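You operate a simulated robot arm through the tools that you are given. There is no shell and no other tool. Be economical: measure what you need, move in short steps, check, and stop when the job is done.

You are at the controls of a simulated two-armed robot. One attempt, no reset.

JOB
Screw the cap back on the green jar. Put the tin that says "powder" from the top of the green table on the wood board there and the tin that says "grease" on the shelf of the steel bench. Put the brown carton marked "bolts" from the top shelf of the orange shelf unit on the top of the green table. The order is free. Set down upright: brown carton.

Only the result counts: the job must be done as asked and must still hold three seconds after the hand-in. Knocking over, shifting, dropping, spilling or breaking anything else fails it. Lids that push on must go on centred and level and be pressed home; caps that screw on are set level and turned clockwise until they are tight.

ROBOT AND FRAMES
Two 7-joint arms with fingered hands on one trunk, on a base that drives. Base frame: it is fixed to the floor where the robot stands at the start and does not move with it; the origin is under the middle of the robot, x ahead of it, y to its left, z up; the surface under the hand at the start is at about z = 850. Lengths are in mm, angles in rad, forces in N, time in s.
The left shoulder is at the start at [60, 138, 897], the right one opposite. With the tool pointing down near the work surface each hand reaches from about 400 to 920 mm from the robot's upright axis, wherever it stands, measured 20 degrees to its own side. Places, roughly: brown carton [750, 2250, 1250]; shelf of the steel bench [-1600, -1700, 300]; top of the green table [800, 400, 800]. Payload 4 kg a hand.
Tool frame (each hand has its own): the origin (TCP) lies between the finger pads and is the grasp point; the fingertips stand 36 mm ahead of it; z points along the fingers, y is the line along which they close. The gripper opens to 120 mm. The gripper's body begins 42 mm behind the TCP. The gripper is a hand of 5 fingers: y runs from the thumb to the fingers, the wrist lies at [-15, -109, -200] in the tool frame.
Orientation is that of the tool frame in the base frame, as [roll, pitch, yaw] about the fixed x, y, z axes, in that order (R = Rz(yaw) Ry(pitch) Rx(roll)). With the fingers straight down and the wrist toward the robot, the tool's x, y and z point along [0, 1, 0], [1, 0, 0] and [0, 0, -1] of the base frame.

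CONTROLS
- The arms move only by the tool arm_command. It takes "left_motion", "right_motion" or both (then of equal length, played together; a hand with none holds still); each is text: rows parted by semicolons, each of 6 numbers parted by spaces: the shift along the tool's x, y, z in units of 300 mm (1.0 is 300 mm), then the turn, a rotation vector about the tool's x, y, z in units of 45 degrees (1.0 is 45 degrees). In form: dx dy dz ax ay az; .... A call has 1 to 10 rows; each row is the pose to reach, as a shift and turn from the pose commanded when the call began, along the tool's axes at that moment. A call with a number of a shift or a turn outside -1 to 1 is refused whole. A row lasts 0.2 s, in which the tool goes at most 50 mm and 0.15 rad; a call with a longer step from one row to the next is refused whole. Where a pose cannot be reached the arm comes as near as it can. A force on the tool above 40 N (or 10 N above the force at the start of the call, whichever is more), or a blocked arm, ends the call early, and 0.2 s more pass. In this call time passes only in rows, and 0.2 s behind the last. It gives the time, the measured TCP pose, the force on the tool (base axes), the opening and the grip force at its end, in the units of the frame above (readings bear some noise), with the torque about the TCP (base axes, N m) and any sound that the robot's microphone picked up, and new pictures: "pictures" is both (left out), scene, wrist or none (wrist: the cameras of the hands that moved).
- Cameras (640 x 400 px; columns grow to the right, rows downward): "scene" is now at [44.5, 20.7, 1533.6]; the picture's right is [0.26, -0.97, 0.00], its down [-0.73, -0.20, -0.66] and it looks along [0.63, 0.17, -0.75] (base axes); focal length 278 px, centre (320, 200). "left" rides on the left gripper at [-69, -79, -131] in its tool frame; the picture's right is [-0.78, -0.29, 0.55], its down [0.55, -0.73, 0.40] and it looks along [0.29, 0.61, 0.74] (tool axes); focal length 222 px, centre (320, 200). "right" rides on the right gripper at [69, -79, -131] in its tool frame; the picture's right is [-0.78, 0.29, -0.55], its down [-0.55, -0.73, 0.40] and it looks along [-0.29, 0.61, 0.74] (tool axes); focal length 222 px, centre (320, 200). There is no depth. A picture from a camera that has moved, and an enlarged one, comes with that camera's place and axes in the base frame and with its lens. The place of the scene camera against the robot may be out by one fixed shift of up to 12 mm in any direction.
- slide_trunk(by): slides the trunk up (or, below 0, down) by that many mm; the arms and the scene camera ride with it, the base frame stays. It gives what a move gives, with no picture.
- drive_base(legs): drives the robot by 1 to 6 legs, each [ahead, left, turn to the left] in mm, mm and rad, along the robot's own axes; the way and the turn of a leg run together, so that a leg with both is an arc; at most 1500 mm and 3.142 rad a leg. The arms and the cameras ride along, it lands a little off, and it stops where it bumps. It gives what a move gives, and a new picture of the scene camera.
- move_fingers(index, middle, ring, little, thumb_bend, thumb_turn, hand): sets how far each is bent, from 0 (flat) to 1 (curled in); at 0.3 the hand is open as for a grip, at 0.7 the pads meet at the TCP. One left out holds its place. A second passes; each finger stops where it meets its share of the squeeze, and holds until it gets a number again. It is the only way to open and close the hand. It gives what a move gives, with no picture; readings hold the bend of each and the force on index, middle, ring, little, thumb and palm. thumb_turn goes from beside the hand (0) to across from the fingers (1), as for a grip.
- pan_tilt(pan, tilt): turns the head with the scene camera to pan (to the left, within 1.501 rad either way) and tilt (down, from -0.506 to 1.204), counted from straight ahead of the robot. It gives what a move gives, and a new picture of the scene camera.
- zoom(camera, box): a new picture of the part [left, top, right, bottom] of that camera's present view, enlarged. It takes no simulated time.
- sign_off(): hands the job in; it is judged then, once.

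Work in short steps. Places have to be worked out from the pictures, the camera data and where the tool is seen: move nearer, look again, correct. Check each grasp and each placing, and mend what went wrong. You have 165 turns and 260 pictures in all, those below and enlarged ones among them. Open the grippers and draw the arms clear of the work before you hand the job in, unless the task says otherwise; then end with one line.

The tools are called as a command line: name --argument value ..., lists and objects as JSON in quotes. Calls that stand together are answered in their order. arm_command: Moves the arms, as the interface text tells. Its arguments: {"type":"object","properties":{"left_motion":{"type":"string"},"right_motion":{"type":"string"},"pictures":{"type":"string","enum":["both","scene","wrist","none"]}},"required":[]} The other tools are called the same way: slide_trunk (by) slides the trunk up or down; move_fingers (index, middle, ring, little, thumb_bend, thumb_turn, hand) moves the fingers one by one; drive_base (legs) drives the base; pan_tilt (pan, tilt) turns the head that bears the scene camera; zoom (camera, box) takes an enlarged picture of a part of a camera's view; sign_off () hands the job in.

At the start:

```text
time_s: 0.0
left_eef_pos: [539.4, 407.4, 1095.7]
left_orientation: [-3.142, 0.001, 1.57]
left_contact_force: [0.3, -0.4, -0.6]
left_ft_torque: [0.02, 0.03, 0.0]
left_width: 119.7
left_grip_force: 0.1
left_shape: jaw
left_bend: [0.3, 0.3, 0.3, 0.3, 0.3, 0.97]
left_finger forces: [0.0, 0.0, 0.1, 0.1, 0.0, 0.1]
right_eef_pos: [605.8, -111.1, 1178.7]
right_orientation: [-3.141, -0.001, 1.572]
right_contact_force: [-0.3, -0.6, -0.6]
right_ft_torque: [0.02, -0.02, 0.0]
right_width: 119.4
right_grip_force: 0.1
right_shape: jaw
right_bend: [0.3, 0.3, 0.3, 0.3, 0.3, 0.97]
right_finger forces: [0.0, 0.0, 0.0, 0.1, 0.0, 0.0]
trunk travel left (down, up): [-475.0, 115.0]
robot x, y, heading: [1.5, 2.7, 0.002]
head pan, tilt: [0.262, 0.853]
```

scene: 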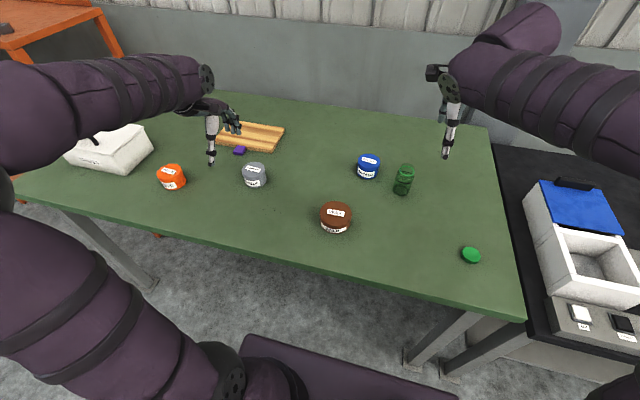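
right: 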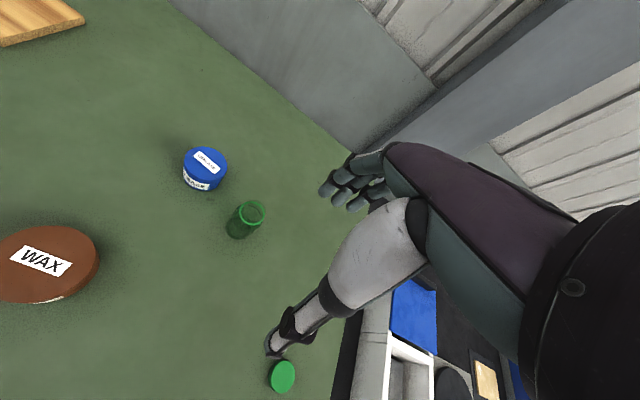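
left: 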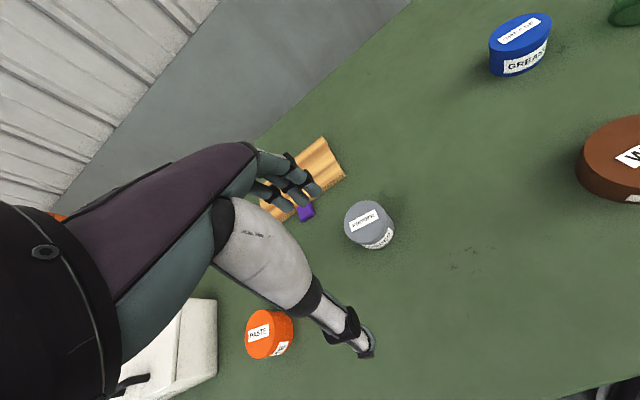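

I'll start by enlarging the scene to read the labels and see the jar, cap and board.

zoom --camera "scene" --box '[140, 100, 400, 262]'

zoom --camera "scene" --box '[320, 130, 520, 280]'

```text
2.46 times, centred on (270, 181) of scene
camera zoom: at [44.5, 20.7, 1533.6], right [0.26, -0.97, 0.0], down [-0.73, -0.2, -0.66], along [0.63, 0.17, -0.75], focal length 685 px, centre (443, 247)
```

zoom: 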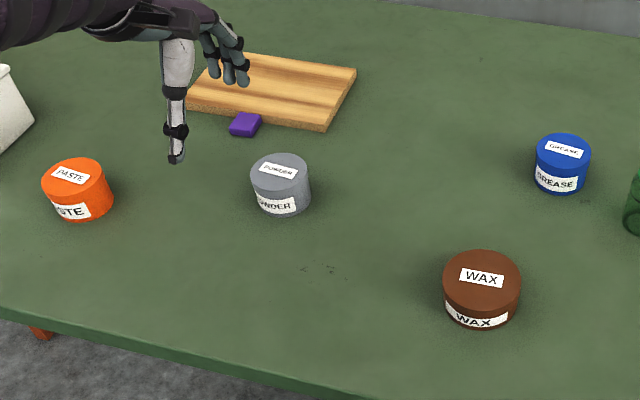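

```text
2.67 times, centred on (420, 205) of scene
camera zoom: at [44.5, 20.7, 1533.6], right [0.26, -0.97, 0.0], down [-0.73, -0.2, -0.66], along [0.63, 0.17, -0.75], focal length 742 px, centre (53, 187)
```

zoom: 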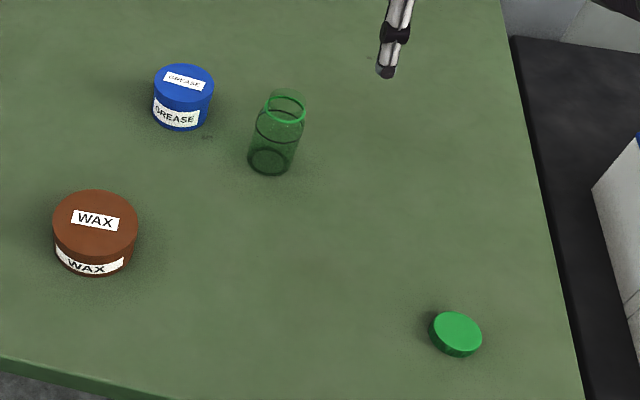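

Table top appears at z≈850; grey tin is POWDER, blue is GREASE, the cap lies at about (522,-275). I move the right hand above the cap and look.

arm_command --right_motion "-0.09 -0.047 0.1 0 0 0; -0.18 -0.093 0.2 0 0 0; -0.27 -0.14 0.3 0 0 0; -0.36 -0.187 0.4 0 0 0; -0.45 -0.233 0.5 0 0 0; -0.547 -0.28 0.593 0 0 0" --pictures "both"

```text
time_s: 1.4
left_eef_pos: [540.0, 406.9, 1096.1]
left_orientation: [3.14, 0.0, 1.569]
left_contact_force: [0.2, 0.3, -0.6]
left_ft_torque: [0.02, 0.01, 0.02]
left_width: 119.7
left_grip_force: 0.2
left_shape: jaw
left_bend: [0.3, 0.3, 0.3, 0.3, 0.3, 0.97]
left_finger forces: [0.1, 0.0, 0.1, 0.0, 0.0, 0.1]
right_eef_pos: [521.1, -273.4, 999.3]
right_orientation: [3.141, 0.0, 1.571]
right_contact_force: [0.2, 0.0, 0.0]
right_ft_torque: [0.01, 0.02, -0.01]
right_width: 119.6
right_grip_force: 0.1
right_shape: jaw
right_bend: [0.3, 0.3, 0.3, 0.3, 0.3, 0.97]
right_finger forces: [0.0, 0.0, 0.0, 0.1, 0.0, 0.0]
trunk travel left (down, up): [-475.0, 115.0]
robot x, y, heading: [-1.6, 2.4, 0.001]
head pan, tilt: [0.262, 0.853]
camera scene: at [44.4, 20.2, 1533.6], right [0.26, -0.97, 0.0], down [-0.73, -0.2, -0.66], along [0.63, 0.17, -0.75], focal length 278 px, centre (320, 200)
camera right: at [440.7, -205.4, 1130.3], right [0.29, -0.78, 0.55], down [-0.73, -0.55, -0.4], along [0.61, -0.29, -0.74], focal length 222 px, centre (320, 200)
```

scene: 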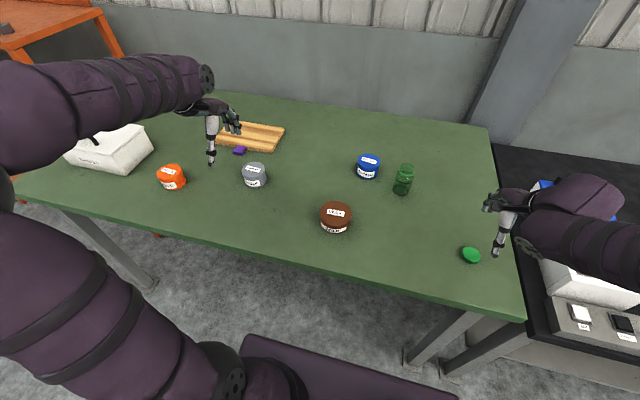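
right: 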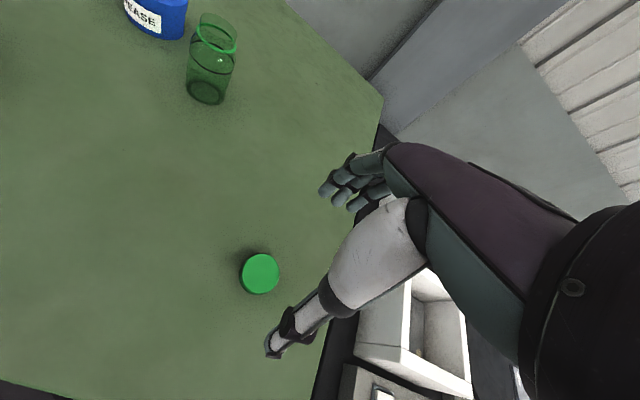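

Cap sits at about (517,-271), jar at about (718,-76) with rim z≈938. I'll hold the jar with the right hand from the right and screw with the left, so I swing the right hand aside and bring the left over.

arm_command --right_motion "-0.137 -0.023 -0.084 0 0 0; -0.274 -0.046 -0.168 0 0 0; -0.411 -0.069 -0.252 0 0 0; -0.548 -0.091 -0.336 0 0 0; -0.685 -0.114 -0.42 0 0 0; -0.823 -0.137 -0.503 0 0 0" --left_motion "-0.159 0 0 0 0 0; -0.318 0 0 0 0 0; -0.477 0 0 0 0 0; -0.636 0 0 0 0 0; -0.795 0 0 0 0 0; -0.95 0 0 0 0 0" --pictures "none"

slide_trunk --by 60

```text
time_s: 2.8
left_eef_pos: [542.5, 120.5, 1094.8]
left_orientation: [-3.141, -0.002, 1.57]
left_contact_force: [0.0, -0.7, 0.0]
left_ft_torque: [0.01, 0.02, 0.0]
left_width: 120.0
left_grip_force: 0.0
left_shape: jaw
left_bend: [0.3, 0.3, 0.3, 0.3, 0.3, 0.97]
left_finger forces: [0.0, 0.1, 0.1, 0.1, 0.0, 0.0]
right_eef_pos: [478.8, -523.5, 1152.2]
right_orientation: [3.141, -0.003, 1.573]
right_contact_force: [0.4, -0.8, -0.2]
right_ft_torque: [0.03, 0.01, 0.0]
right_width: 120.0
right_grip_force: 0.0
right_shape: jaw
right_bend: [0.3, 0.3, 0.3, 0.3, 0.3, 0.97]
right_finger forces: [0.0, 0.1, 0.0, 0.0, 0.1, 0.0]
trunk travel left (down, up): [-475.0, 115.0]
robot x, y, heading: [-0.8, 1.6, -0.001]
head pan, tilt: [0.262, 0.853]
```

```text
time_s: 3.8
left_eef_pos: [541.6, 120.6, 1155.3]
left_orientation: [-3.141, -0.002, 1.573]
left_contact_force: [0.3, -0.4, -0.6]
left_ft_torque: [0.0, -0.01, 0.01]
left_width: 119.8
left_grip_force: 0.1
left_shape: jaw
left_bend: [0.3, 0.3, 0.3, 0.3, 0.3, 0.97]
left_finger forces: [0.0, 0.1, 0.0, 0.1, 0.1, 0.0]
right_eef_pos: [478.9, -521.6, 1212.4]
right_orientation: [3.141, 0.0, 1.571]
right_contact_force: [0.5, -0.2, 0.1]
right_ft_torque: [0.02, -0.01, -0.02]
right_width: 119.8
right_grip_force: 0.1
right_shape: jaw
right_bend: [0.3, 0.3, 0.3, 0.3, 0.3, 0.97]
right_finger forces: [0.0, 0.0, 0.0, 0.0, 0.0, 0.0]
trunk travel left (down, up): [-535.0, 55.0]
robot x, y, heading: [1.6, -2.5, 0.002]
head pan, tilt: [0.262, 0.853]
```

Now the left hand carries on toward the cap, staying above the wax tin.

arm_command --left_motion "-0.138 -0.01 0 0 0 0; -0.276 -0.02 0.04 0 0 0; -0.414 -0.03 0.09 0 0 0; -0.552 -0.04 0.15 0 0 0; -0.69 -0.05 0.21 0 0 0; -0.828 -0.06 0.27 0 0 0; -0.967 -0.067 0.333 0 0 0" --pictures "both"

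```text
time_s: 5.4
left_eef_pos: [521.3, -171.0, 1057.3]
left_orientation: [-3.141, 0.0, 1.573]
left_contact_force: [0.3, -0.5, 0.7]
left_ft_torque: [0.06, 0.01, -0.02]
left_width: 119.9
left_grip_force: 0.0
left_shape: jaw
left_bend: [0.3, 0.3, 0.3, 0.3, 0.3, 0.97]
left_finger forces: [0.1, 0.1, 0.0, 0.0, 0.0, 0.0]
right_eef_pos: [478.2, -523.2, 1212.7]
right_orientation: [-3.14, -0.002, 1.571]
right_contact_force: [-1.1, -0.4, 0.0]
right_ft_torque: [0.05, -0.05, 0.0]
right_width: 119.7
right_grip_force: 0.1
right_shape: jaw
right_bend: [0.3, 0.3, 0.3, 0.3, 0.3, 0.97]
right_finger forces: [0.0, 0.1, 0.1, 0.0, 0.0, 0.0]
trunk travel left (down, up): [-535.0, 55.0]
robot x, y, heading: [0.1, -0.7, -0.001]
head pan, tilt: [0.262, 0.853]
camera scene: at [44.7, 19.2, 1593.6], right [0.26, -0.97, 0.0], down [-0.73, -0.2, -0.66], along [0.63, 0.17, -0.75], focal length 278 px, centre (320, 200)
camera left: at [443.0, -241.0, 1189.0], right [-0.29, -0.79, -0.55], down [-0.74, 0.55, -0.4], along [0.61, 0.29, -0.74], focal length 222 px, centre (320, 200)
```

scene: 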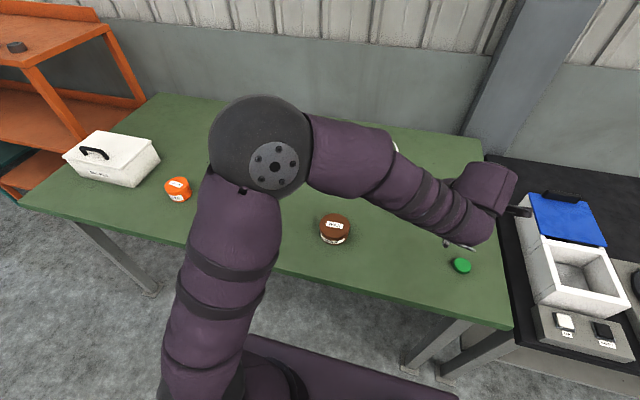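
left: 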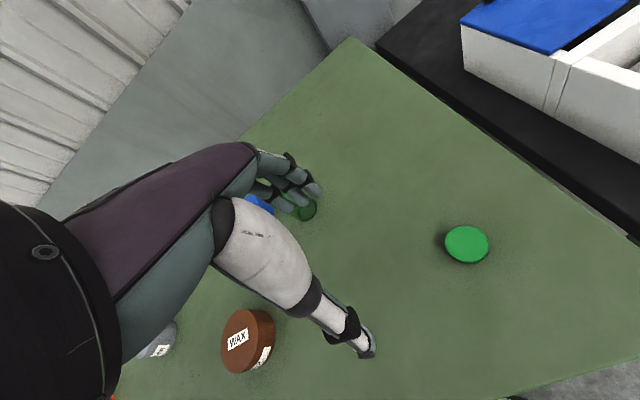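

Cap confirmed at (517,-274). I bring the left hand over it at z≈930.

arm_command --left_motion "-0.12 -0.004 0.06 0 0 0; -0.24 -0.009 0.14 0 0 0; -0.342 -0.014 0.26 0 0 0; -0.342 -0.014 0.42 0 0 0" --pictures "both"

```text
time_s: 6.4
left_eef_pos: [517.2, -272.2, 931.1]
left_orientation: [-3.141, 0.002, 1.573]
left_contact_force: [0.4, 0.2, 0.0]
left_ft_torque: [0.02, 0.01, 0.04]
left_width: 119.7
left_grip_force: 0.1
left_shape: jaw
left_bend: [0.3, 0.3, 0.3, 0.3, 0.3, 0.97]
left_finger forces: [0.0, 0.1, 0.1, 0.0, 0.0, 0.1]
right_eef_pos: [478.0, -520.8, 1210.8]
right_orientation: [3.141, 0.0, 1.571]
right_contact_force: [0.6, -0.8, 0.1]
right_ft_torque: [-0.01, 0.02, -0.01]
right_width: 119.7
right_grip_force: 0.1
right_shape: jaw
right_bend: [0.3, 0.3, 0.3, 0.3, 0.3, 0.97]
right_finger forces: [0.0, 0.1, 0.0, 0.0, 0.0, 0.0]
trunk travel left (down, up): [-535.0, 55.0]
robot x, y, heading: [-3.3, -2.4, -0.003]
head pan, tilt: [0.262, 0.853]
camera scene: at [44.6, 20.4, 1593.6], right [0.26, -0.97, 0.0], down [-0.73, -0.2, -0.66], along [0.63, 0.17, -0.75], focal length 278 px, centre (320, 200)
camera left: at [438.1, -341.7, 1062.6], right [-0.29, -0.79, -0.55], down [-0.73, 0.55, -0.4], along [0.61, 0.29, -0.74], focal length 222 px, centre (320, 200)
```

scene: 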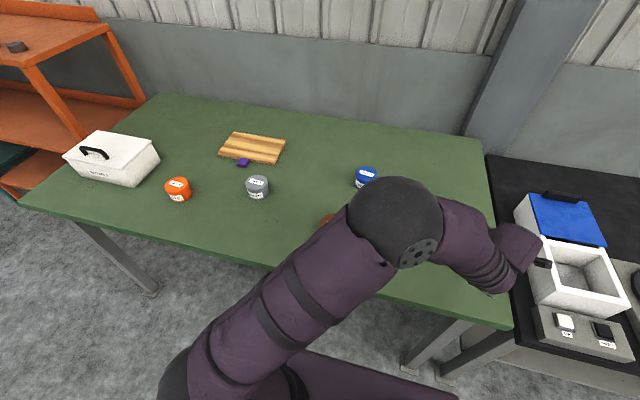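
left: 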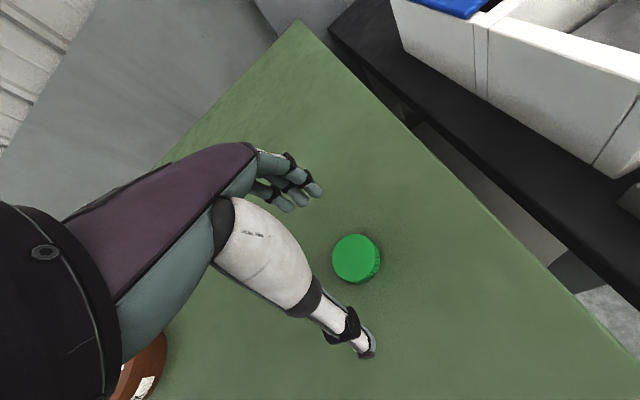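

Cap is at about (517,-276). I lower to TCP z≈891 for the grasp.

arm_command --left_motion "-0.006 0 0.05 0 0 0; -0.012 0 0.1 0 0 0; -0.012 0 0.133 0 0 0" --pictures "wrist"

```text
time_s: 7.2
left_eef_pos: [517.2, -275.6, 889.7]
left_orientation: [-3.141, 0.0, 1.572]
left_contact_force: [-0.4, 0.7, -0.1]
left_ft_torque: [0.03, 0.0, -0.02]
left_width: 119.7
left_grip_force: 0.0
left_shape: jaw
left_bend: [0.3, 0.3, 0.3, 0.3, 0.3, 0.97]
left_finger forces: [0.1, 0.0, 0.0, 0.0, 0.0, 0.1]
right_eef_pos: [478.5, -521.7, 1211.6]
right_orientation: [-3.139, 0.0, 1.571]
right_contact_force: [-0.7, 0.0, -1.2]
right_ft_torque: [0.01, -0.01, -0.01]
right_width: 120.2
right_grip_force: 0.1
right_shape: jaw
right_bend: [0.3, 0.3, 0.3, 0.3, 0.3, 0.97]
right_finger forces: [0.0, 0.1, 0.0, 0.0, 0.0, 0.0]
trunk travel left (down, up): [-535.0, 55.0]
robot x, y, heading: [0.6, -3.4, 0.002]
head pan, tilt: [0.262, 0.853]
camera left: at [437.6, -345.9, 1021.8], right [-0.29, -0.78, -0.55], down [-0.74, 0.55, -0.4], along [0.61, 0.29, -0.74], focal length 222 px, centre (320, 200)
```

left: 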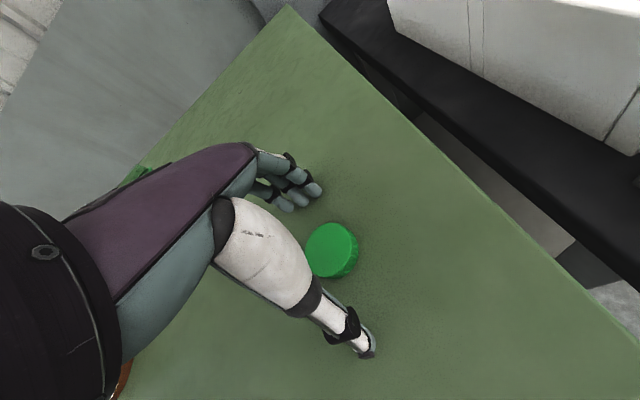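

The cap lies between thumb and fingers; I close the hand.

move_fingers --hand "left" --index 0.7 --middle 0.7 --ring 0.7 --little 0.7 --thumb_bend 0.7 --thumb_turn 1

zoom --camera "left" --box '[200, 130, 440, 370]'

```text
time_s: 8.2
left_eef_pos: [516.0, -276.8, 890.5]
left_orientation: [3.14, 0.0, 1.57]
left_contact_force: [2.8, -1.0, 7.6]
left_ft_torque: [0.04, -0.24, -0.03]
left_width: 37.9
left_grip_force: 20.0
left_shape: fingers
left_bend: [0.62, 0.62, 0.69, 0.7, 0.59, 1.0]
left_finger forces: [7.8, 15.5, 0.6, 0.1, 16.7, 0.0]
right_eef_pos: [478.4, -520.8, 1212.1]
right_orientation: [-3.14, 0.001, 1.57]
right_contact_force: [-1.1, 1.6, -0.5]
right_ft_torque: [-0.01, 0.02, 0.01]
right_width: 119.6
right_grip_force: 0.1
right_shape: jaw
right_bend: [0.3, 0.3, 0.3, 0.3, 0.3, 0.97]
right_finger forces: [0.1, 0.0, 0.0, 0.0, 0.0, 0.0]
trunk travel left (down, up): [-535.0, 55.0]
robot x, y, heading: [-2.6, 0.5, 0.001]
head pan, tilt: [0.262, 0.853]
```

```text
1.67 times, centred on (320, 250) of left
camera zoom: at [437.6, -345.8, 1023.0], right [-0.29, -0.79, -0.55], down [-0.73, 0.55, -0.4], along [0.61, 0.29, -0.74], focal length 370 px, centre (320, 117)
```

zoom: 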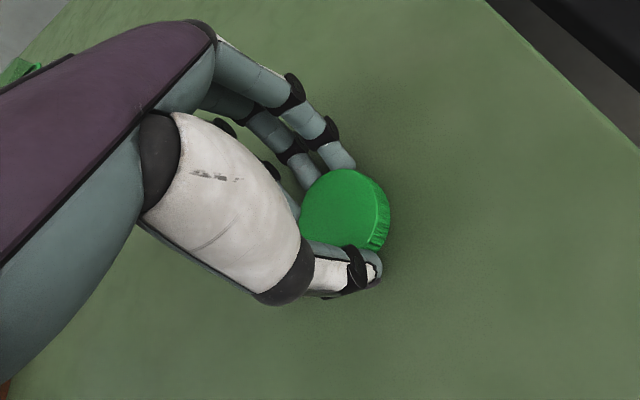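

Cap is gripped by index, middle and thumb. I lift it 150 mm straight up and check.

arm_command --left_motion "0 0 -0.1 0 0 0; 0 0 -0.24 0 0 0; 0 0 -0.38 0 0 0; 0 0 -0.5 0 0 0" --pictures "wrist"

zoom --camera "left" --box '[260, 200, 400, 320]'

```text
time_s: 9.2
left_eef_pos: [516.3, -275.2, 1040.5]
left_orientation: [-3.141, 0.002, 1.57]
left_contact_force: [-0.4, 0.2, 0.0]
left_ft_torque: [0.01, -0.01, 0.01]
left_width: 37.8
left_grip_force: 17.0
left_shape: fingers
left_bend: [0.62, 0.63, 0.69, 0.7, 0.59, 1.0]
left_finger forces: [7.7, 8.5, 0.5, 0.1, 16.7, 0.0]
right_eef_pos: [478.5, -522.1, 1212.4]
right_orientation: [-3.141, -0.001, 1.572]
right_contact_force: [0.0, -0.1, 0.7]
right_ft_torque: [0.02, 0.0, 0.01]
right_width: 119.8
right_grip_force: 0.1
right_shape: jaw
right_bend: [0.3, 0.3, 0.3, 0.3, 0.3, 0.97]
right_finger forces: [0.0, 0.0, 0.0, 0.1, 0.0, 0.0]
trunk travel left (down, up): [-535.0, 55.0]
robot x, y, heading: [0.6, -1.5, 0.002]
head pan, tilt: [0.262, 0.853]
camera left: at [438.0, -345.2, 1173.4], right [-0.29, -0.78, -0.55], down [-0.73, 0.55, -0.4], along [0.61, 0.29, -0.74], focal length 222 px, centre (320, 200)
```

left: 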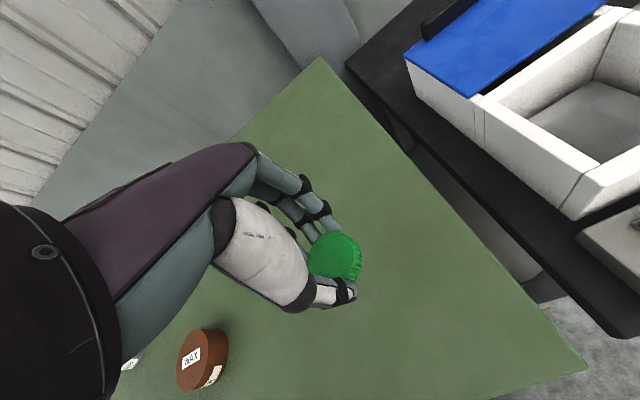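

```text
3.33 times, centred on (330, 260) of left
camera zoom: at [438.0, -345.2, 1173.4], right [-0.29, -0.78, -0.55], down [-0.73, 0.55, -0.4], along [0.61, 0.29, -0.74], focal length 740 px, centre (287, 0)
```

zoom: 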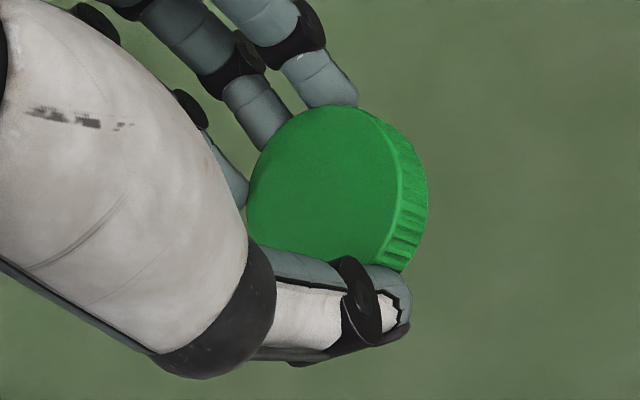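

Cap looks level in the grip with its centre about 3 mm nearer the robot than the TCP. I carry it to a height above the jar.

arm_command --left_motion "0.095 0.098 -0.1 0 0 0; 0.19 0.195 -0.2 0 0 0; 0.285 0.293 -0.25 0 0 0; 0.38 0.39 -0.25 0 0 0; 0.475 0.488 -0.25 0 0 0; 0.57 0.585 -0.25 0 0 0; 0.66 0.683 -0.25 0 0 0" --pictures "both"

```text
refused: row 1 steps farther than a row can; nothing moved
```

One step was slightly too long; I resend with smaller steps.

arm_command --left_motion "0.08 0.08 -0.1 0 0 0; 0.16 0.165 -0.19 0 0 0; 0.255 0.26 -0.25 0 0 0; 0.36 0.37 -0.25 0 0 0; 0.465 0.48 -0.25 0 0 0; 0.57 0.585 -0.25 0 0 0; 0.66 0.683 -0.25 0 0 0" --pictures "both"

```text
time_s: 10.8
left_eef_pos: [725.6, -77.6, 1112.6]
left_orientation: [-3.14, 0.0, 1.571]
left_contact_force: [0.2, -0.1, 0.2]
left_ft_torque: [-0.01, -0.01, 0.01]
left_width: 37.7
left_grip_force: 16.2
left_shape: fingers
left_bend: [0.62, 0.63, 0.7, 0.7, 0.59, 1.0]
left_finger forces: [7.8, 8.6, 0.5, 0.0, 16.7, 0.0]
right_eef_pos: [479.2, -521.2, 1211.9]
right_orientation: [3.141, 0.0, 1.569]
right_contact_force: [0.8, 0.8, -1.0]
right_ft_torque: [-0.01, 0.01, 0.02]
right_width: 119.9
right_grip_force: 0.0
right_shape: jaw
right_bend: [0.3, 0.3, 0.3, 0.3, 0.3, 0.97]
right_finger forces: [0.1, 0.0, 0.0, 0.1, 0.1, 0.0]
trunk travel left (down, up): [-535.0, 55.0]
robot x, y, heading: [3.2, 1.7, 0.001]
head pan, tilt: [0.262, 0.853]
camera scene: at [45.4, 21.1, 1593.5], right [0.26, -0.97, 0.0], down [-0.73, -0.2, -0.66], along [0.63, 0.17, -0.75], focal length 278 px, centre (320, 200)
camera left: at [646.9, -147.2, 1244.6], right [-0.29, -0.78, -0.55], down [-0.73, 0.55, -0.4], along [0.61, 0.29, -0.74], focal length 222 px, centre (320, 200)
```

scene: 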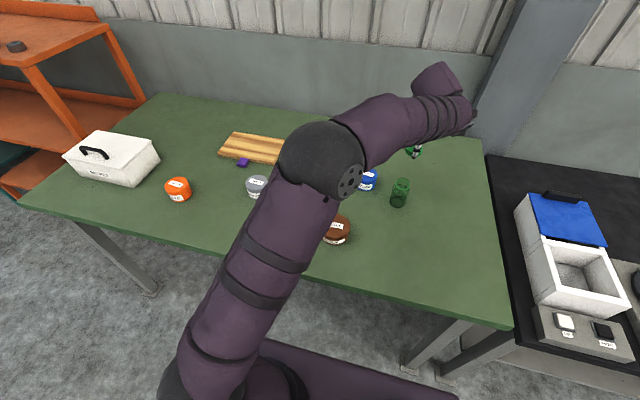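
left: 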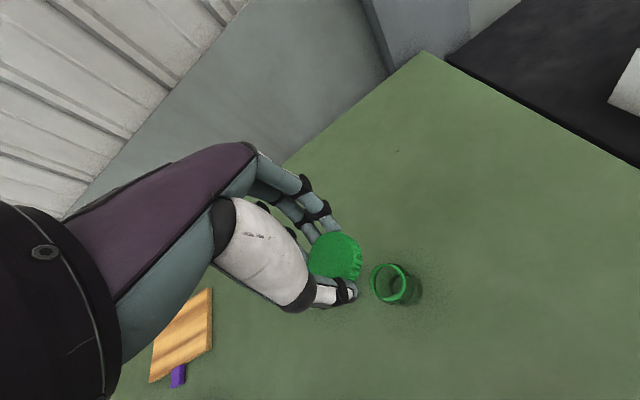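

Jar at about (718,-74). Now I turn the right hand toward a sideways, slightly downward grip for the jar.

arm_command --right_motion "0.078 0.045 0.062 0 0.167 0; 0.157 0.09 0.124 0 0.333 0; 0.235 0.135 0.186 0 0.5 0; 0.313 0.18 0.249 0 0.667 0; 0.39 0.225 0.311 0 0.833 0; 0.47 0.27 0.373 0 1.0 0" --pictures "wrist"

```text
time_s: 12.2
left_eef_pos: [724.6, -78.3, 1110.4]
left_orientation: [-3.141, -0.001, 1.572]
left_contact_force: [0.2, -0.6, 0.4]
left_ft_torque: [0.02, 0.03, 0.01]
left_width: 37.6
left_grip_force: 16.9
left_shape: fingers
left_bend: [0.62, 0.63, 0.7, 0.7, 0.59, 1.0]
left_finger forces: [7.7, 8.6, 0.5, 0.0, 16.6, 0.0]
right_eef_pos: [557.9, -381.8, 1100.1]
right_orientation: [-3.14, -0.788, 1.57]
right_contact_force: [0.1, 0.4, -0.7]
right_ft_torque: [0.05, 0.0, 0.0]
right_width: 120.0
right_grip_force: 0.1
right_shape: jaw
right_bend: [0.3, 0.3, 0.3, 0.3, 0.3, 0.97]
right_finger forces: [0.0, 0.1, 0.1, 0.0, 0.1, 0.0]
trunk travel left (down, up): [-535.0, 55.0]
robot x, y, heading: [1.1, 2.5, -0.001]
head pan, tilt: [0.262, 0.853]
camera right: at [479.0, -425.8, 1241.7], right [0.29, -0.94, -0.17], down [-0.74, -0.11, -0.67], along [0.61, 0.32, -0.72], focal length 222 px, centre (320, 200)
```

right: 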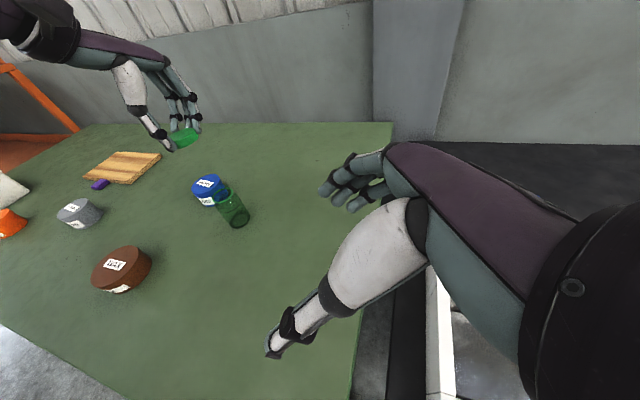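

Now I yaw it 30° and tilt it to its grip orientation while moving to a standoff point before the jar.

arm_command --right_motion "0.027 0.058 0.139 -0.089 0.056 0.068; 0.053 0.116 0.278 -0.178 0.111 0.136; 0.08 0.174 0.417 -0.267 0.167 0.205; 0.107 0.231 0.556 -0.355 0.222 0.273; 0.133 0.289 0.695 -0.444 0.278 0.341; 0.16 0.347 0.834 -0.533 0.333 0.409" --pictures "both"

```text
time_s: 13.6
left_eef_pos: [726.1, -77.3, 1112.8]
left_orientation: [-3.141, -0.001, 1.57]
left_contact_force: [0.4, 0.4, -0.1]
left_ft_torque: [0.02, 0.0, -0.02]
left_width: 38.1
left_grip_force: 16.4
left_shape: fingers
left_bend: [0.62, 0.63, 0.7, 0.7, 0.59, 1.0]
left_finger forces: [7.8, 8.5, 0.5, 0.0, 16.6, 0.1]
right_eef_pos: [665.1, -169.1, 954.9]
right_orientation: [-3.136, -1.051, 1.038]
right_contact_force: [-0.8, -0.6, -0.9]
right_ft_torque: [-0.02, 0.02, 0.02]
right_width: 120.0
right_grip_force: 0.0
right_shape: jaw
right_bend: [0.3, 0.3, 0.3, 0.3, 0.3, 0.97]
right_finger forces: [0.0, 0.0, 0.0, 0.0, 0.1, 0.0]
trunk travel left (down, up): [-535.0, 55.0]
robot x, y, heading: [-2.7, 0.2, 0.001]
head pan, tilt: [0.262, 0.853]
camera scene: at [45.5, 21.7, 1593.6], right [0.26, -0.97, 0.0], down [-0.73, -0.2, -0.66], along [0.63, 0.17, -0.75], focal length 278 px, centre (320, 200)
camera right: at [555.6, -197.6, 1079.9], right [-0.18, -0.89, -0.41], down [-0.6, 0.43, -0.67], along [0.78, 0.12, -0.62], focal length 222 px, centre (320, 200)
```

scene: 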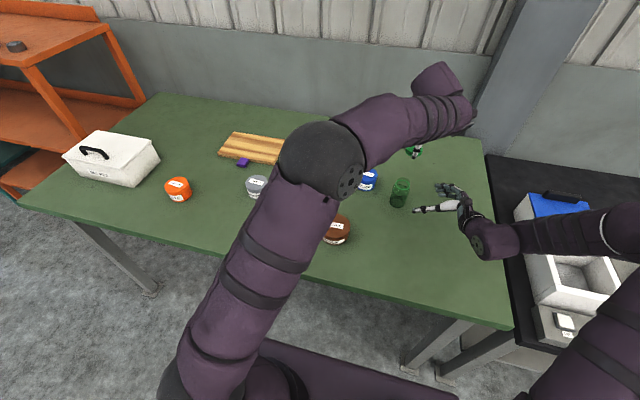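
right: 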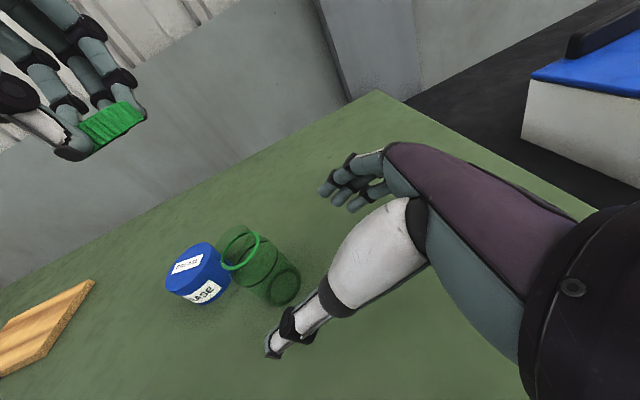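

Jar lines up at (718,-75), straight ahead along the tool axis. I advance 125 mm to straddle it.

arm_command --right_motion "0 0 0.1 0 0 0; 0 0 0.2 0 0 0; 0 -0.002 0.3 0 0 0; 0 -0.003 0.36 0 0 0; 0 -0.003 0.415 0 0 0" --pictures "wrist"

```text
time_s: 14.8
left_eef_pos: [724.9, -78.4, 1112.4]
left_orientation: [3.141, 0.0, 1.57]
left_contact_force: [0.1, 0.9, -0.2]
left_ft_torque: [0.01, -0.01, -0.02]
left_width: 37.7
left_grip_force: 15.9
left_shape: fingers
left_bend: [0.62, 0.63, 0.7, 0.7, 0.59, 1.0]
left_finger forces: [7.9, 8.6, 0.6, 0.0, 16.6, 0.1]
right_eef_pos: [716.5, -77.7, 896.9]
right_orientation: [-3.139, -1.052, 1.04]
right_contact_force: [-2.0, 0.2, 0.8]
right_ft_torque: [-0.02, 0.04, 0.0]
right_width: 119.9
right_grip_force: 0.0
right_shape: jaw
right_bend: [0.3, 0.3, 0.3, 0.3, 0.3, 0.97]
right_finger forces: [0.1, 0.0, 0.0, 0.4, 0.0, 0.0]
trunk travel left (down, up): [-535.0, 55.0]
robot x, y, heading: [0.8, 2.0, 0.002]
head pan, tilt: [0.262, 0.853]
camera right: at [607.3, -105.1, 1021.1], right [-0.18, -0.89, -0.41], down [-0.6, 0.43, -0.67], along [0.78, 0.12, -0.61], focal length 222 px, centre (320, 200)
```

right: 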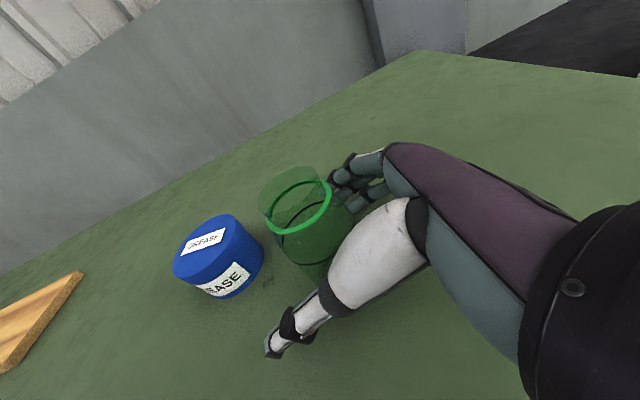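

I zoom in to see how the jar sits in the right hand.

zoom --camera "right" --box '[220, 130, 400, 310]'

```text
2.22 times, centred on (310, 220) of right
camera zoom: at [607.3, -105.1, 1021.1], right [-0.18, -0.89, -0.41], down [-0.6, 0.43, -0.67], along [0.78, 0.12, -0.61], focal length 494 px, centre (342, 156)
```

zoom: 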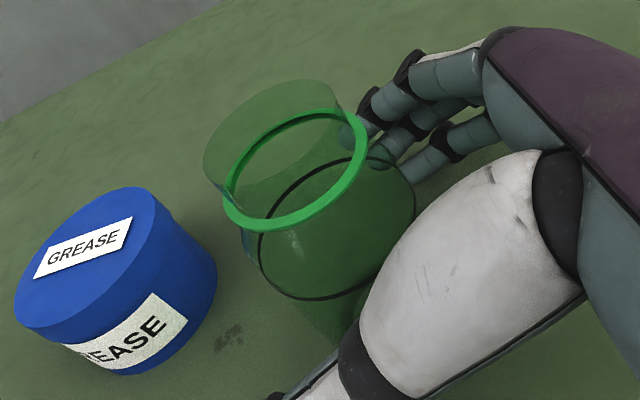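

The jar is well inside the hand (collar z≈937, neck top ≈953). I close the right hand on it.

move_fingers --hand "right" --index 0.7 --middle 0.7 --ring 0.7 --little 0.7 --thumb_bend 0.7 --thumb_turn 1

zoom --camera "right" --box '[220, 130, 400, 310]'

zoom --camera "left" --box '[260, 200, 460, 360]'

```text
time_s: 15.8
left_eef_pos: [722.6, -77.2, 1113.1]
left_orientation: [3.141, 0.0, 1.57]
left_contact_force: [-0.1, -0.8, -0.8]
left_ft_torque: [-0.01, 0.03, 0.01]
left_width: 37.8
left_grip_force: 16.7
left_shape: fingers
left_bend: [0.62, 0.63, 0.7, 0.7, 0.59, 1.0]
left_finger forces: [7.7, 8.6, 0.5, 0.1, 16.7, 0.1]
right_eef_pos: [717.1, -76.7, 898.0]
right_orientation: [3.137, -1.057, 1.05]
right_contact_force: [6.1, 0.6, 13.5]
right_ft_torque: [-0.19, -0.44, 0.08]
right_width: 27.1
right_grip_force: 26.9
right_shape: fingers
right_bend: [0.66, 0.65, 0.64, 0.68, 0.62, 0.99]
right_finger forces: [5.7, 4.8, 6.6, 14.4, 21.0, 0.0]
trunk travel left (down, up): [-535.0, 55.0]
robot x, y, heading: [-0.9, 0.5, -0.0]
head pan, tilt: [0.262, 0.853]
```

```text
2.22 times, centred on (310, 220) of right
camera zoom: at [607.1, -105.1, 1022.6], right [-0.18, -0.89, -0.41], down [-0.6, 0.43, -0.67], along [0.78, 0.12, -0.61], focal length 494 px, centre (342, 156)
```

zoom: 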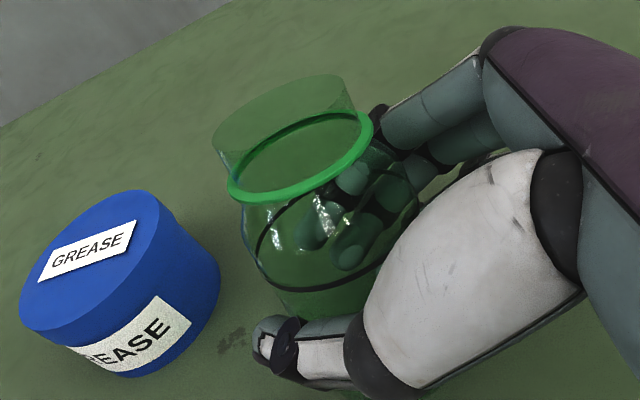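

```text
2.50 times, centred on (360, 280) of left
camera zoom: at [645.3, -147.9, 1245.7], right [-0.29, -0.78, -0.55], down [-0.73, 0.55, -0.4], along [0.61, 0.29, -0.74], focal length 555 px, centre (220, 0)
```

zoom: 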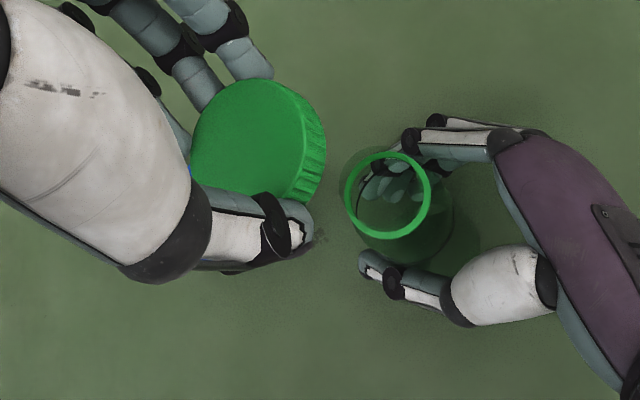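

The collar seems to have leaned slightly; I check from the scene camera.

zoom --camera "scene" --box '[350, 130, 470, 230]'

```text
4.00 times, centred on (410, 180) of scene
camera zoom: at [43.9, 20.7, 1593.7], right [0.26, -0.97, 0.0], down [-0.73, -0.2, -0.66], along [0.64, 0.17, -0.75], focal length 1113 px, centre (-40, 280)
```

zoom: 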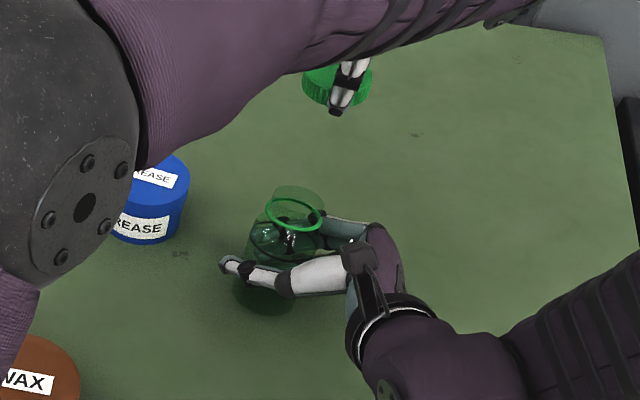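

I take a closer look at ring and base shape from both wrist cameras.

zoom --camera "right" --box '[260, 140, 360, 240]'

zoom --camera "left" --box '[350, 230, 430, 310]'

```text
4.00 times, centred on (310, 190) of right
camera zoom: at [607.1, -105.1, 1022.6], right [-0.18, -0.89, -0.41], down [-0.6, 0.43, -0.67], along [0.78, 0.12, -0.61], focal length 888 px, centre (360, 240)
```

zoom: 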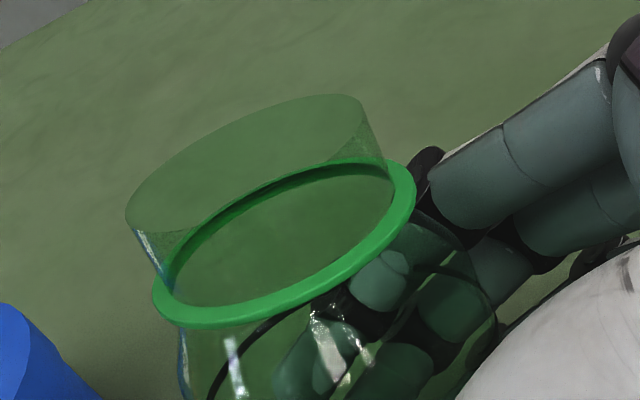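

```text
5.00 times, centred on (390, 270) of left
camera zoom: at [645.3, -147.9, 1245.7], right [-0.29, -0.78, -0.55], down [-0.73, 0.55, -0.4], along [0.61, 0.29, -0.74], focal length 1111 px, centre (-30, -150)
```

zoom: 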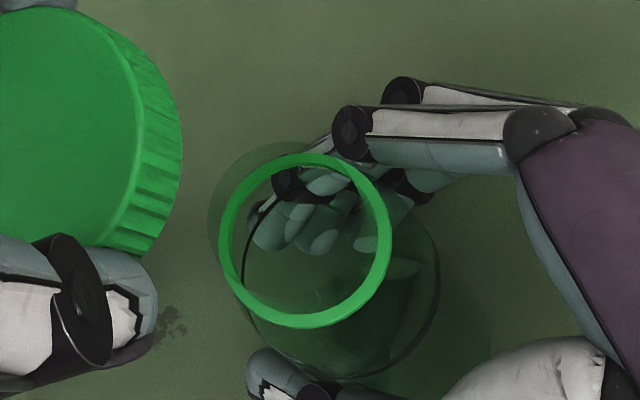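

The jar's top leans about 6° toward the right hand (-y). I roll the right hand back −6° about the base x axis, pivoting about the jar's lower edge, to level it.

arm_command --right_motion "0 -0.004 0.008 -0.017 -0.058 -0.029; 0 -0.0083 0.0165 -0.033 -0.115 -0.058" --pictures "none"

zoom --camera "right" --box '[260, 140, 360, 240]'

zoom --camera "left" --box '[350, 230, 430, 310]'

```text
time_s: 16.4
left_eef_pos: [723.8, -77.5, 1114.4]
left_orientation: [3.139, 0.002, 1.571]
left_contact_force: [0.1, -0.5, -0.9]
left_ft_torque: [0.02, 0.01, -0.01]
left_width: 37.6
left_grip_force: 16.3
left_shape: fingers
left_bend: [0.62, 0.63, 0.7, 0.7, 0.59, 1.0]
left_finger forces: [7.8, 8.6, 0.5, 0.1, 16.6, 0.0]
right_eef_pos: [717.1, -70.4, 895.7]
right_orientation: [3.046, -0.964, 1.127]
right_contact_force: [3.0, -1.1, 23.4]
right_ft_torque: [-0.03, -0.36, 0.11]
right_width: 26.2
right_grip_force: 23.5
right_shape: fingers
right_bend: [0.66, 0.66, 0.64, 0.68, 0.63, 0.98]
right_finger forces: [5.2, 4.6, 6.1, 9.0, 21.2, 0.1]
trunk travel left (down, up): [-535.0, 55.0]
robot x, y, heading: [-1.5, -1.3, -0.001]
head pan, tilt: [0.262, 0.853]
```

```text
4.00 times, centred on (310, 190) of right
camera zoom: at [607.0, -87.2, 1023.3], right [-0.18, -0.93, -0.32], down [-0.6, 0.36, -0.72], along [0.78, 0.06, -0.62], focal length 888 px, centre (360, 240)
```

zoom: 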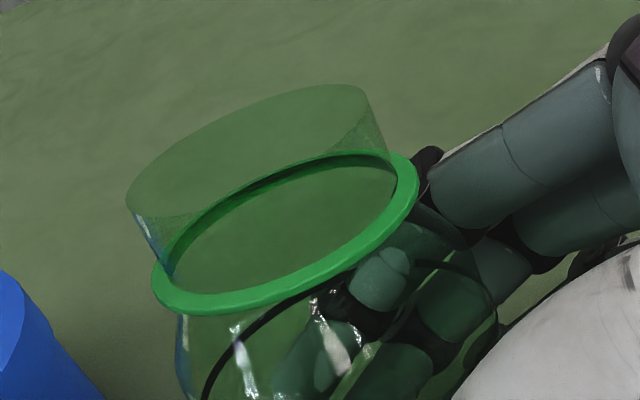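

```text
5.00 times, centred on (390, 270) of left
camera zoom: at [644.2, -148.0, 1246.4], right [-0.29, -0.78, -0.55], down [-0.73, 0.55, -0.4], along [0.61, 0.29, -0.74], focal length 1111 px, centre (-30, -150)
```

zoom: 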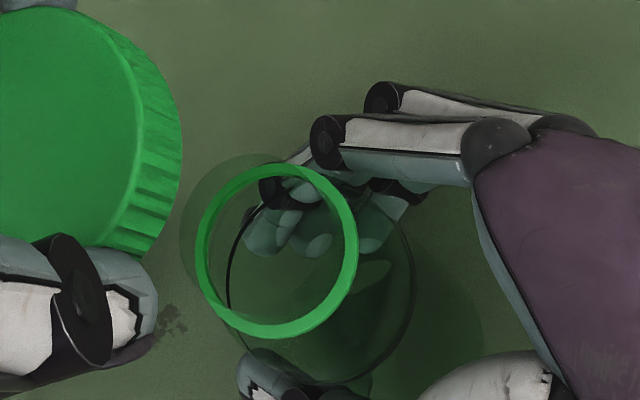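

Jar is now level (within ~1°), neck centre about (724,-67), neck top z≈955. I zoom in on the cap to pin its offset in the left hand.

zoom --camera "left" --box '[290, 215, 380, 305]'

zoom --camera "scene" --box '[390, 120, 450, 170]'

```text
4.44 times, centred on (335, 260) of left
camera zoom: at [644.2, -148.0, 1246.4], right [-0.29, -0.78, -0.55], down [-0.73, 0.55, -0.4], along [0.61, 0.29, -0.74], focal length 987 px, centre (253, -67)
```

zoom: 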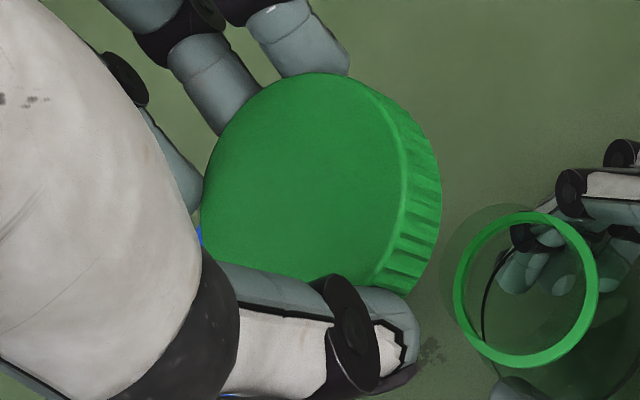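

```text
8.00 times, centred on (420, 145) of scene
camera zoom: at [42.5, 20.8, 1593.8], right [0.26, -0.97, 0.0], down [-0.73, -0.2, -0.66], along [0.64, 0.17, -0.75], focal length 2226 px, centre (-480, 640)
```

zoom: 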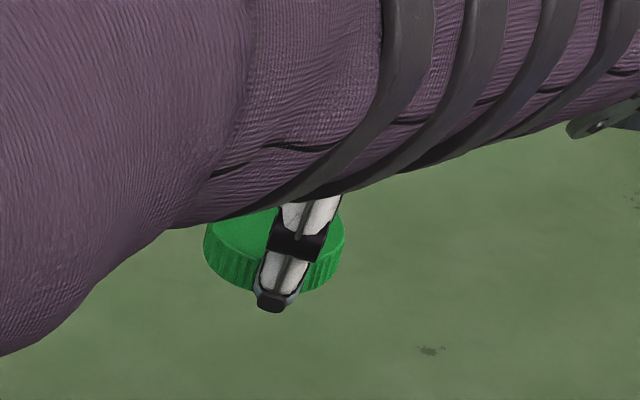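

Views suggest the cap is leaning a few degrees in the grip. I lower it to just above the neck so the right wrist camera can judge it side-on.

arm_command --left_motion "0.016 0.005 0.1 0 0 0; 0.032 0.01 0.22 0 0 0; 0.032 0.01 0.31 0 0 0" --pictures "none"

zoom --camera "right" --box '[230, 90, 370, 240]'

zoom --camera "left" --box '[280, 210, 400, 320]'

```text
time_s: 17.2
left_eef_pos: [724.4, -67.2, 1020.8]
left_orientation: [3.141, -0.002, 1.572]
left_contact_force: [-0.7, -0.2, 0.8]
left_ft_torque: [0.0, 0.01, 0.0]
left_width: 37.7
left_grip_force: 17.0
left_shape: fingers
left_bend: [0.62, 0.63, 0.7, 0.7, 0.59, 1.0]
left_finger forces: [7.8, 8.7, 0.5, 0.0, 16.6, 0.0]
right_eef_pos: [716.2, -70.9, 896.5]
right_orientation: [3.045, -0.964, 1.127]
right_contact_force: [4.9, -1.8, 24.9]
right_ft_torque: [-0.17, -0.37, 0.04]
right_width: 26.3
right_grip_force: 23.6
right_shape: fingers
right_bend: [0.66, 0.66, 0.64, 0.69, 0.63, 0.98]
right_finger forces: [4.9, 4.7, 6.2, 10.8, 21.2, 0.0]
trunk travel left (down, up): [-535.0, 55.0]
robot x, y, heading: [0.6, 0.5, -0.002]
head pan, tilt: [0.262, 0.853]
```

```text
2.67 times, centred on (300, 165) of right
camera zoom: at [606.8, -87.3, 1023.0], right [-0.18, -0.93, -0.32], down [-0.6, 0.36, -0.72], along [0.78, 0.06, -0.62], focal length 592 px, centre (373, 293)
```

zoom: 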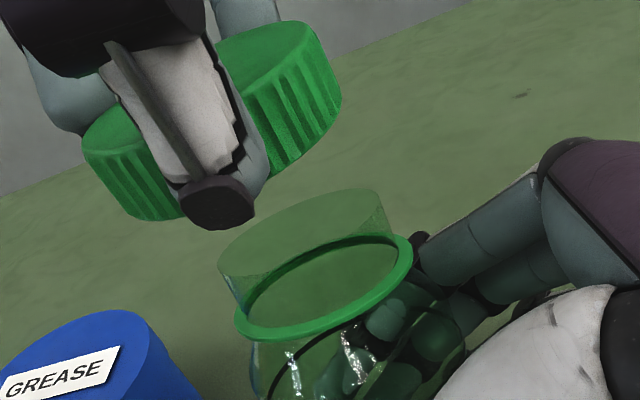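

```text
3.64 times, centred on (340, 265) of left
camera zoom: at [645.4, -137.3, 1153.3], right [-0.29, -0.78, -0.55], down [-0.73, 0.55, -0.4], along [0.61, 0.29, -0.74], focal length 808 px, centre (247, -36)
```

zoom: 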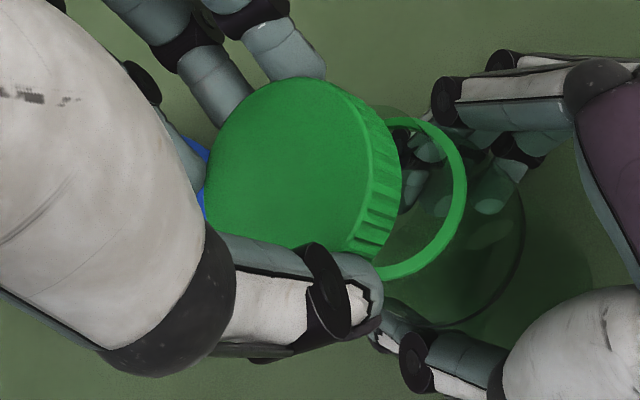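

The cap is close to level. It sits about 7 mm short in x relative to the neck; I shift +7 mm x, −1.5 mm y and lower another 15 mm, then look again.

arm_command --left_motion "-0.005 0.023 0 0 0 0; -0.005 0.023 0.05 0 0 0" --pictures "none"

zoom --camera "right" --box '[250, 100, 370, 240]'

zoom --camera "scene" --box '[370, 140, 430, 210]'

```text
time_s: 17.8
left_eef_pos: [730.5, -70.2, 1006.8]
left_orientation: [3.14, 0.001, 1.57]
left_contact_force: [1.0, -0.4, -0.6]
left_ft_torque: [-0.02, 0.03, 0.01]
left_width: 37.8
left_grip_force: 16.4
left_shape: fingers
left_bend: [0.62, 0.63, 0.7, 0.7, 0.59, 1.0]
left_finger forces: [7.8, 8.6, 0.5, 0.0, 16.6, 0.0]
right_eef_pos: [717.4, -70.2, 895.7]
right_orientation: [3.044, -0.966, 1.128]
right_contact_force: [5.3, -1.5, 25.3]
right_ft_torque: [-0.16, -0.4, 0.06]
right_width: 26.3
right_grip_force: 23.8
right_shape: fingers
right_bend: [0.66, 0.66, 0.64, 0.69, 0.63, 0.98]
right_finger forces: [4.9, 4.7, 6.4, 11.5, 21.2, 0.0]
trunk travel left (down, up): [-535.0, 55.0]
robot x, y, heading: [-1.7, 0.9, -0.001]
head pan, tilt: [0.262, 0.853]
```

```text
2.86 times, centred on (310, 170) of right
camera zoom: at [606.8, -87.3, 1023.0], right [-0.18, -0.93, -0.32], down [-0.6, 0.36, -0.72], along [0.78, 0.06, -0.62], focal length 635 px, centre (349, 286)
```

zoom: 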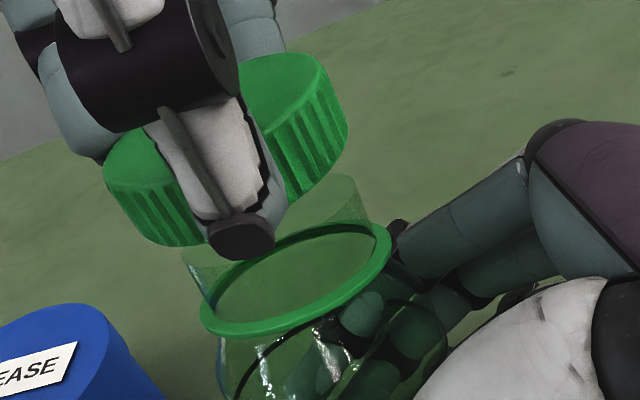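

```text
5.71 times, centred on (400, 175) of scene
camera zoom: at [42.4, 20.7, 1593.7], right [0.26, -0.97, 0.0], down [-0.73, -0.2, -0.66], along [0.64, 0.17, -0.75], focal length 1590 px, centre (-137, 343)
```

zoom: 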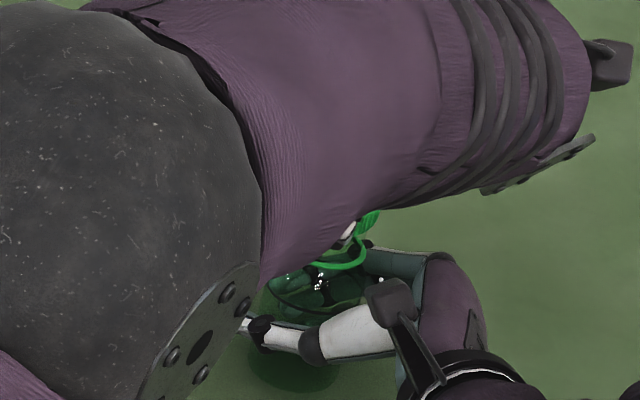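

Alignment now looks right within ~2 mm. I nudge +2 mm x and lower onto the neck until contact.

arm_command --left_motion "0 0.006 0.02 0 0 0; 0 0.006 0.035 0 0 0; 0 0.006 0.045 0 0 0" --pictures "none"

zoom --camera "right" --box '[250, 100, 370, 240]'

```text
time_s: 18.6
left_eef_pos: [734.3, -68.9, 993.3]
left_orientation: [3.138, 0.002, 1.571]
left_contact_force: [-0.3, 0.1, 0.5]
left_ft_torque: [0.0, -0.02, 0.0]
left_width: 37.7
left_grip_force: 17.2
left_shape: fingers
left_bend: [0.62, 0.63, 0.7, 0.7, 0.59, 1.0]
left_finger forces: [7.7, 8.8, 0.4, 0.1, 16.6, 0.1]
right_eef_pos: [717.7, -71.6, 897.6]
right_orientation: [3.045, -0.965, 1.126]
right_contact_force: [4.4, -0.9, 25.6]
right_ft_torque: [-0.14, -0.37, 0.09]
right_width: 26.1
right_grip_force: 24.2
right_shape: fingers
right_bend: [0.66, 0.66, 0.64, 0.69, 0.63, 0.98]
right_finger forces: [4.9, 4.6, 6.3, 11.8, 21.3, 0.0]
trunk travel left (down, up): [-535.0, 55.0]
robot x, y, heading: [-1.1, 0.0, -0.007]
head pan, tilt: [0.262, 0.853]
```

```text
2.86 times, centred on (310, 170) of right
camera zoom: at [606.8, -87.2, 1023.0], right [-0.18, -0.93, -0.32], down [-0.6, 0.36, -0.72], along [0.78, 0.06, -0.62], focal length 635 px, centre (349, 286)
```

zoom: 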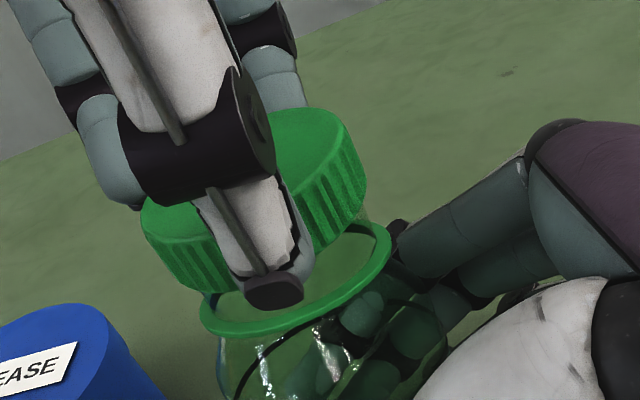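

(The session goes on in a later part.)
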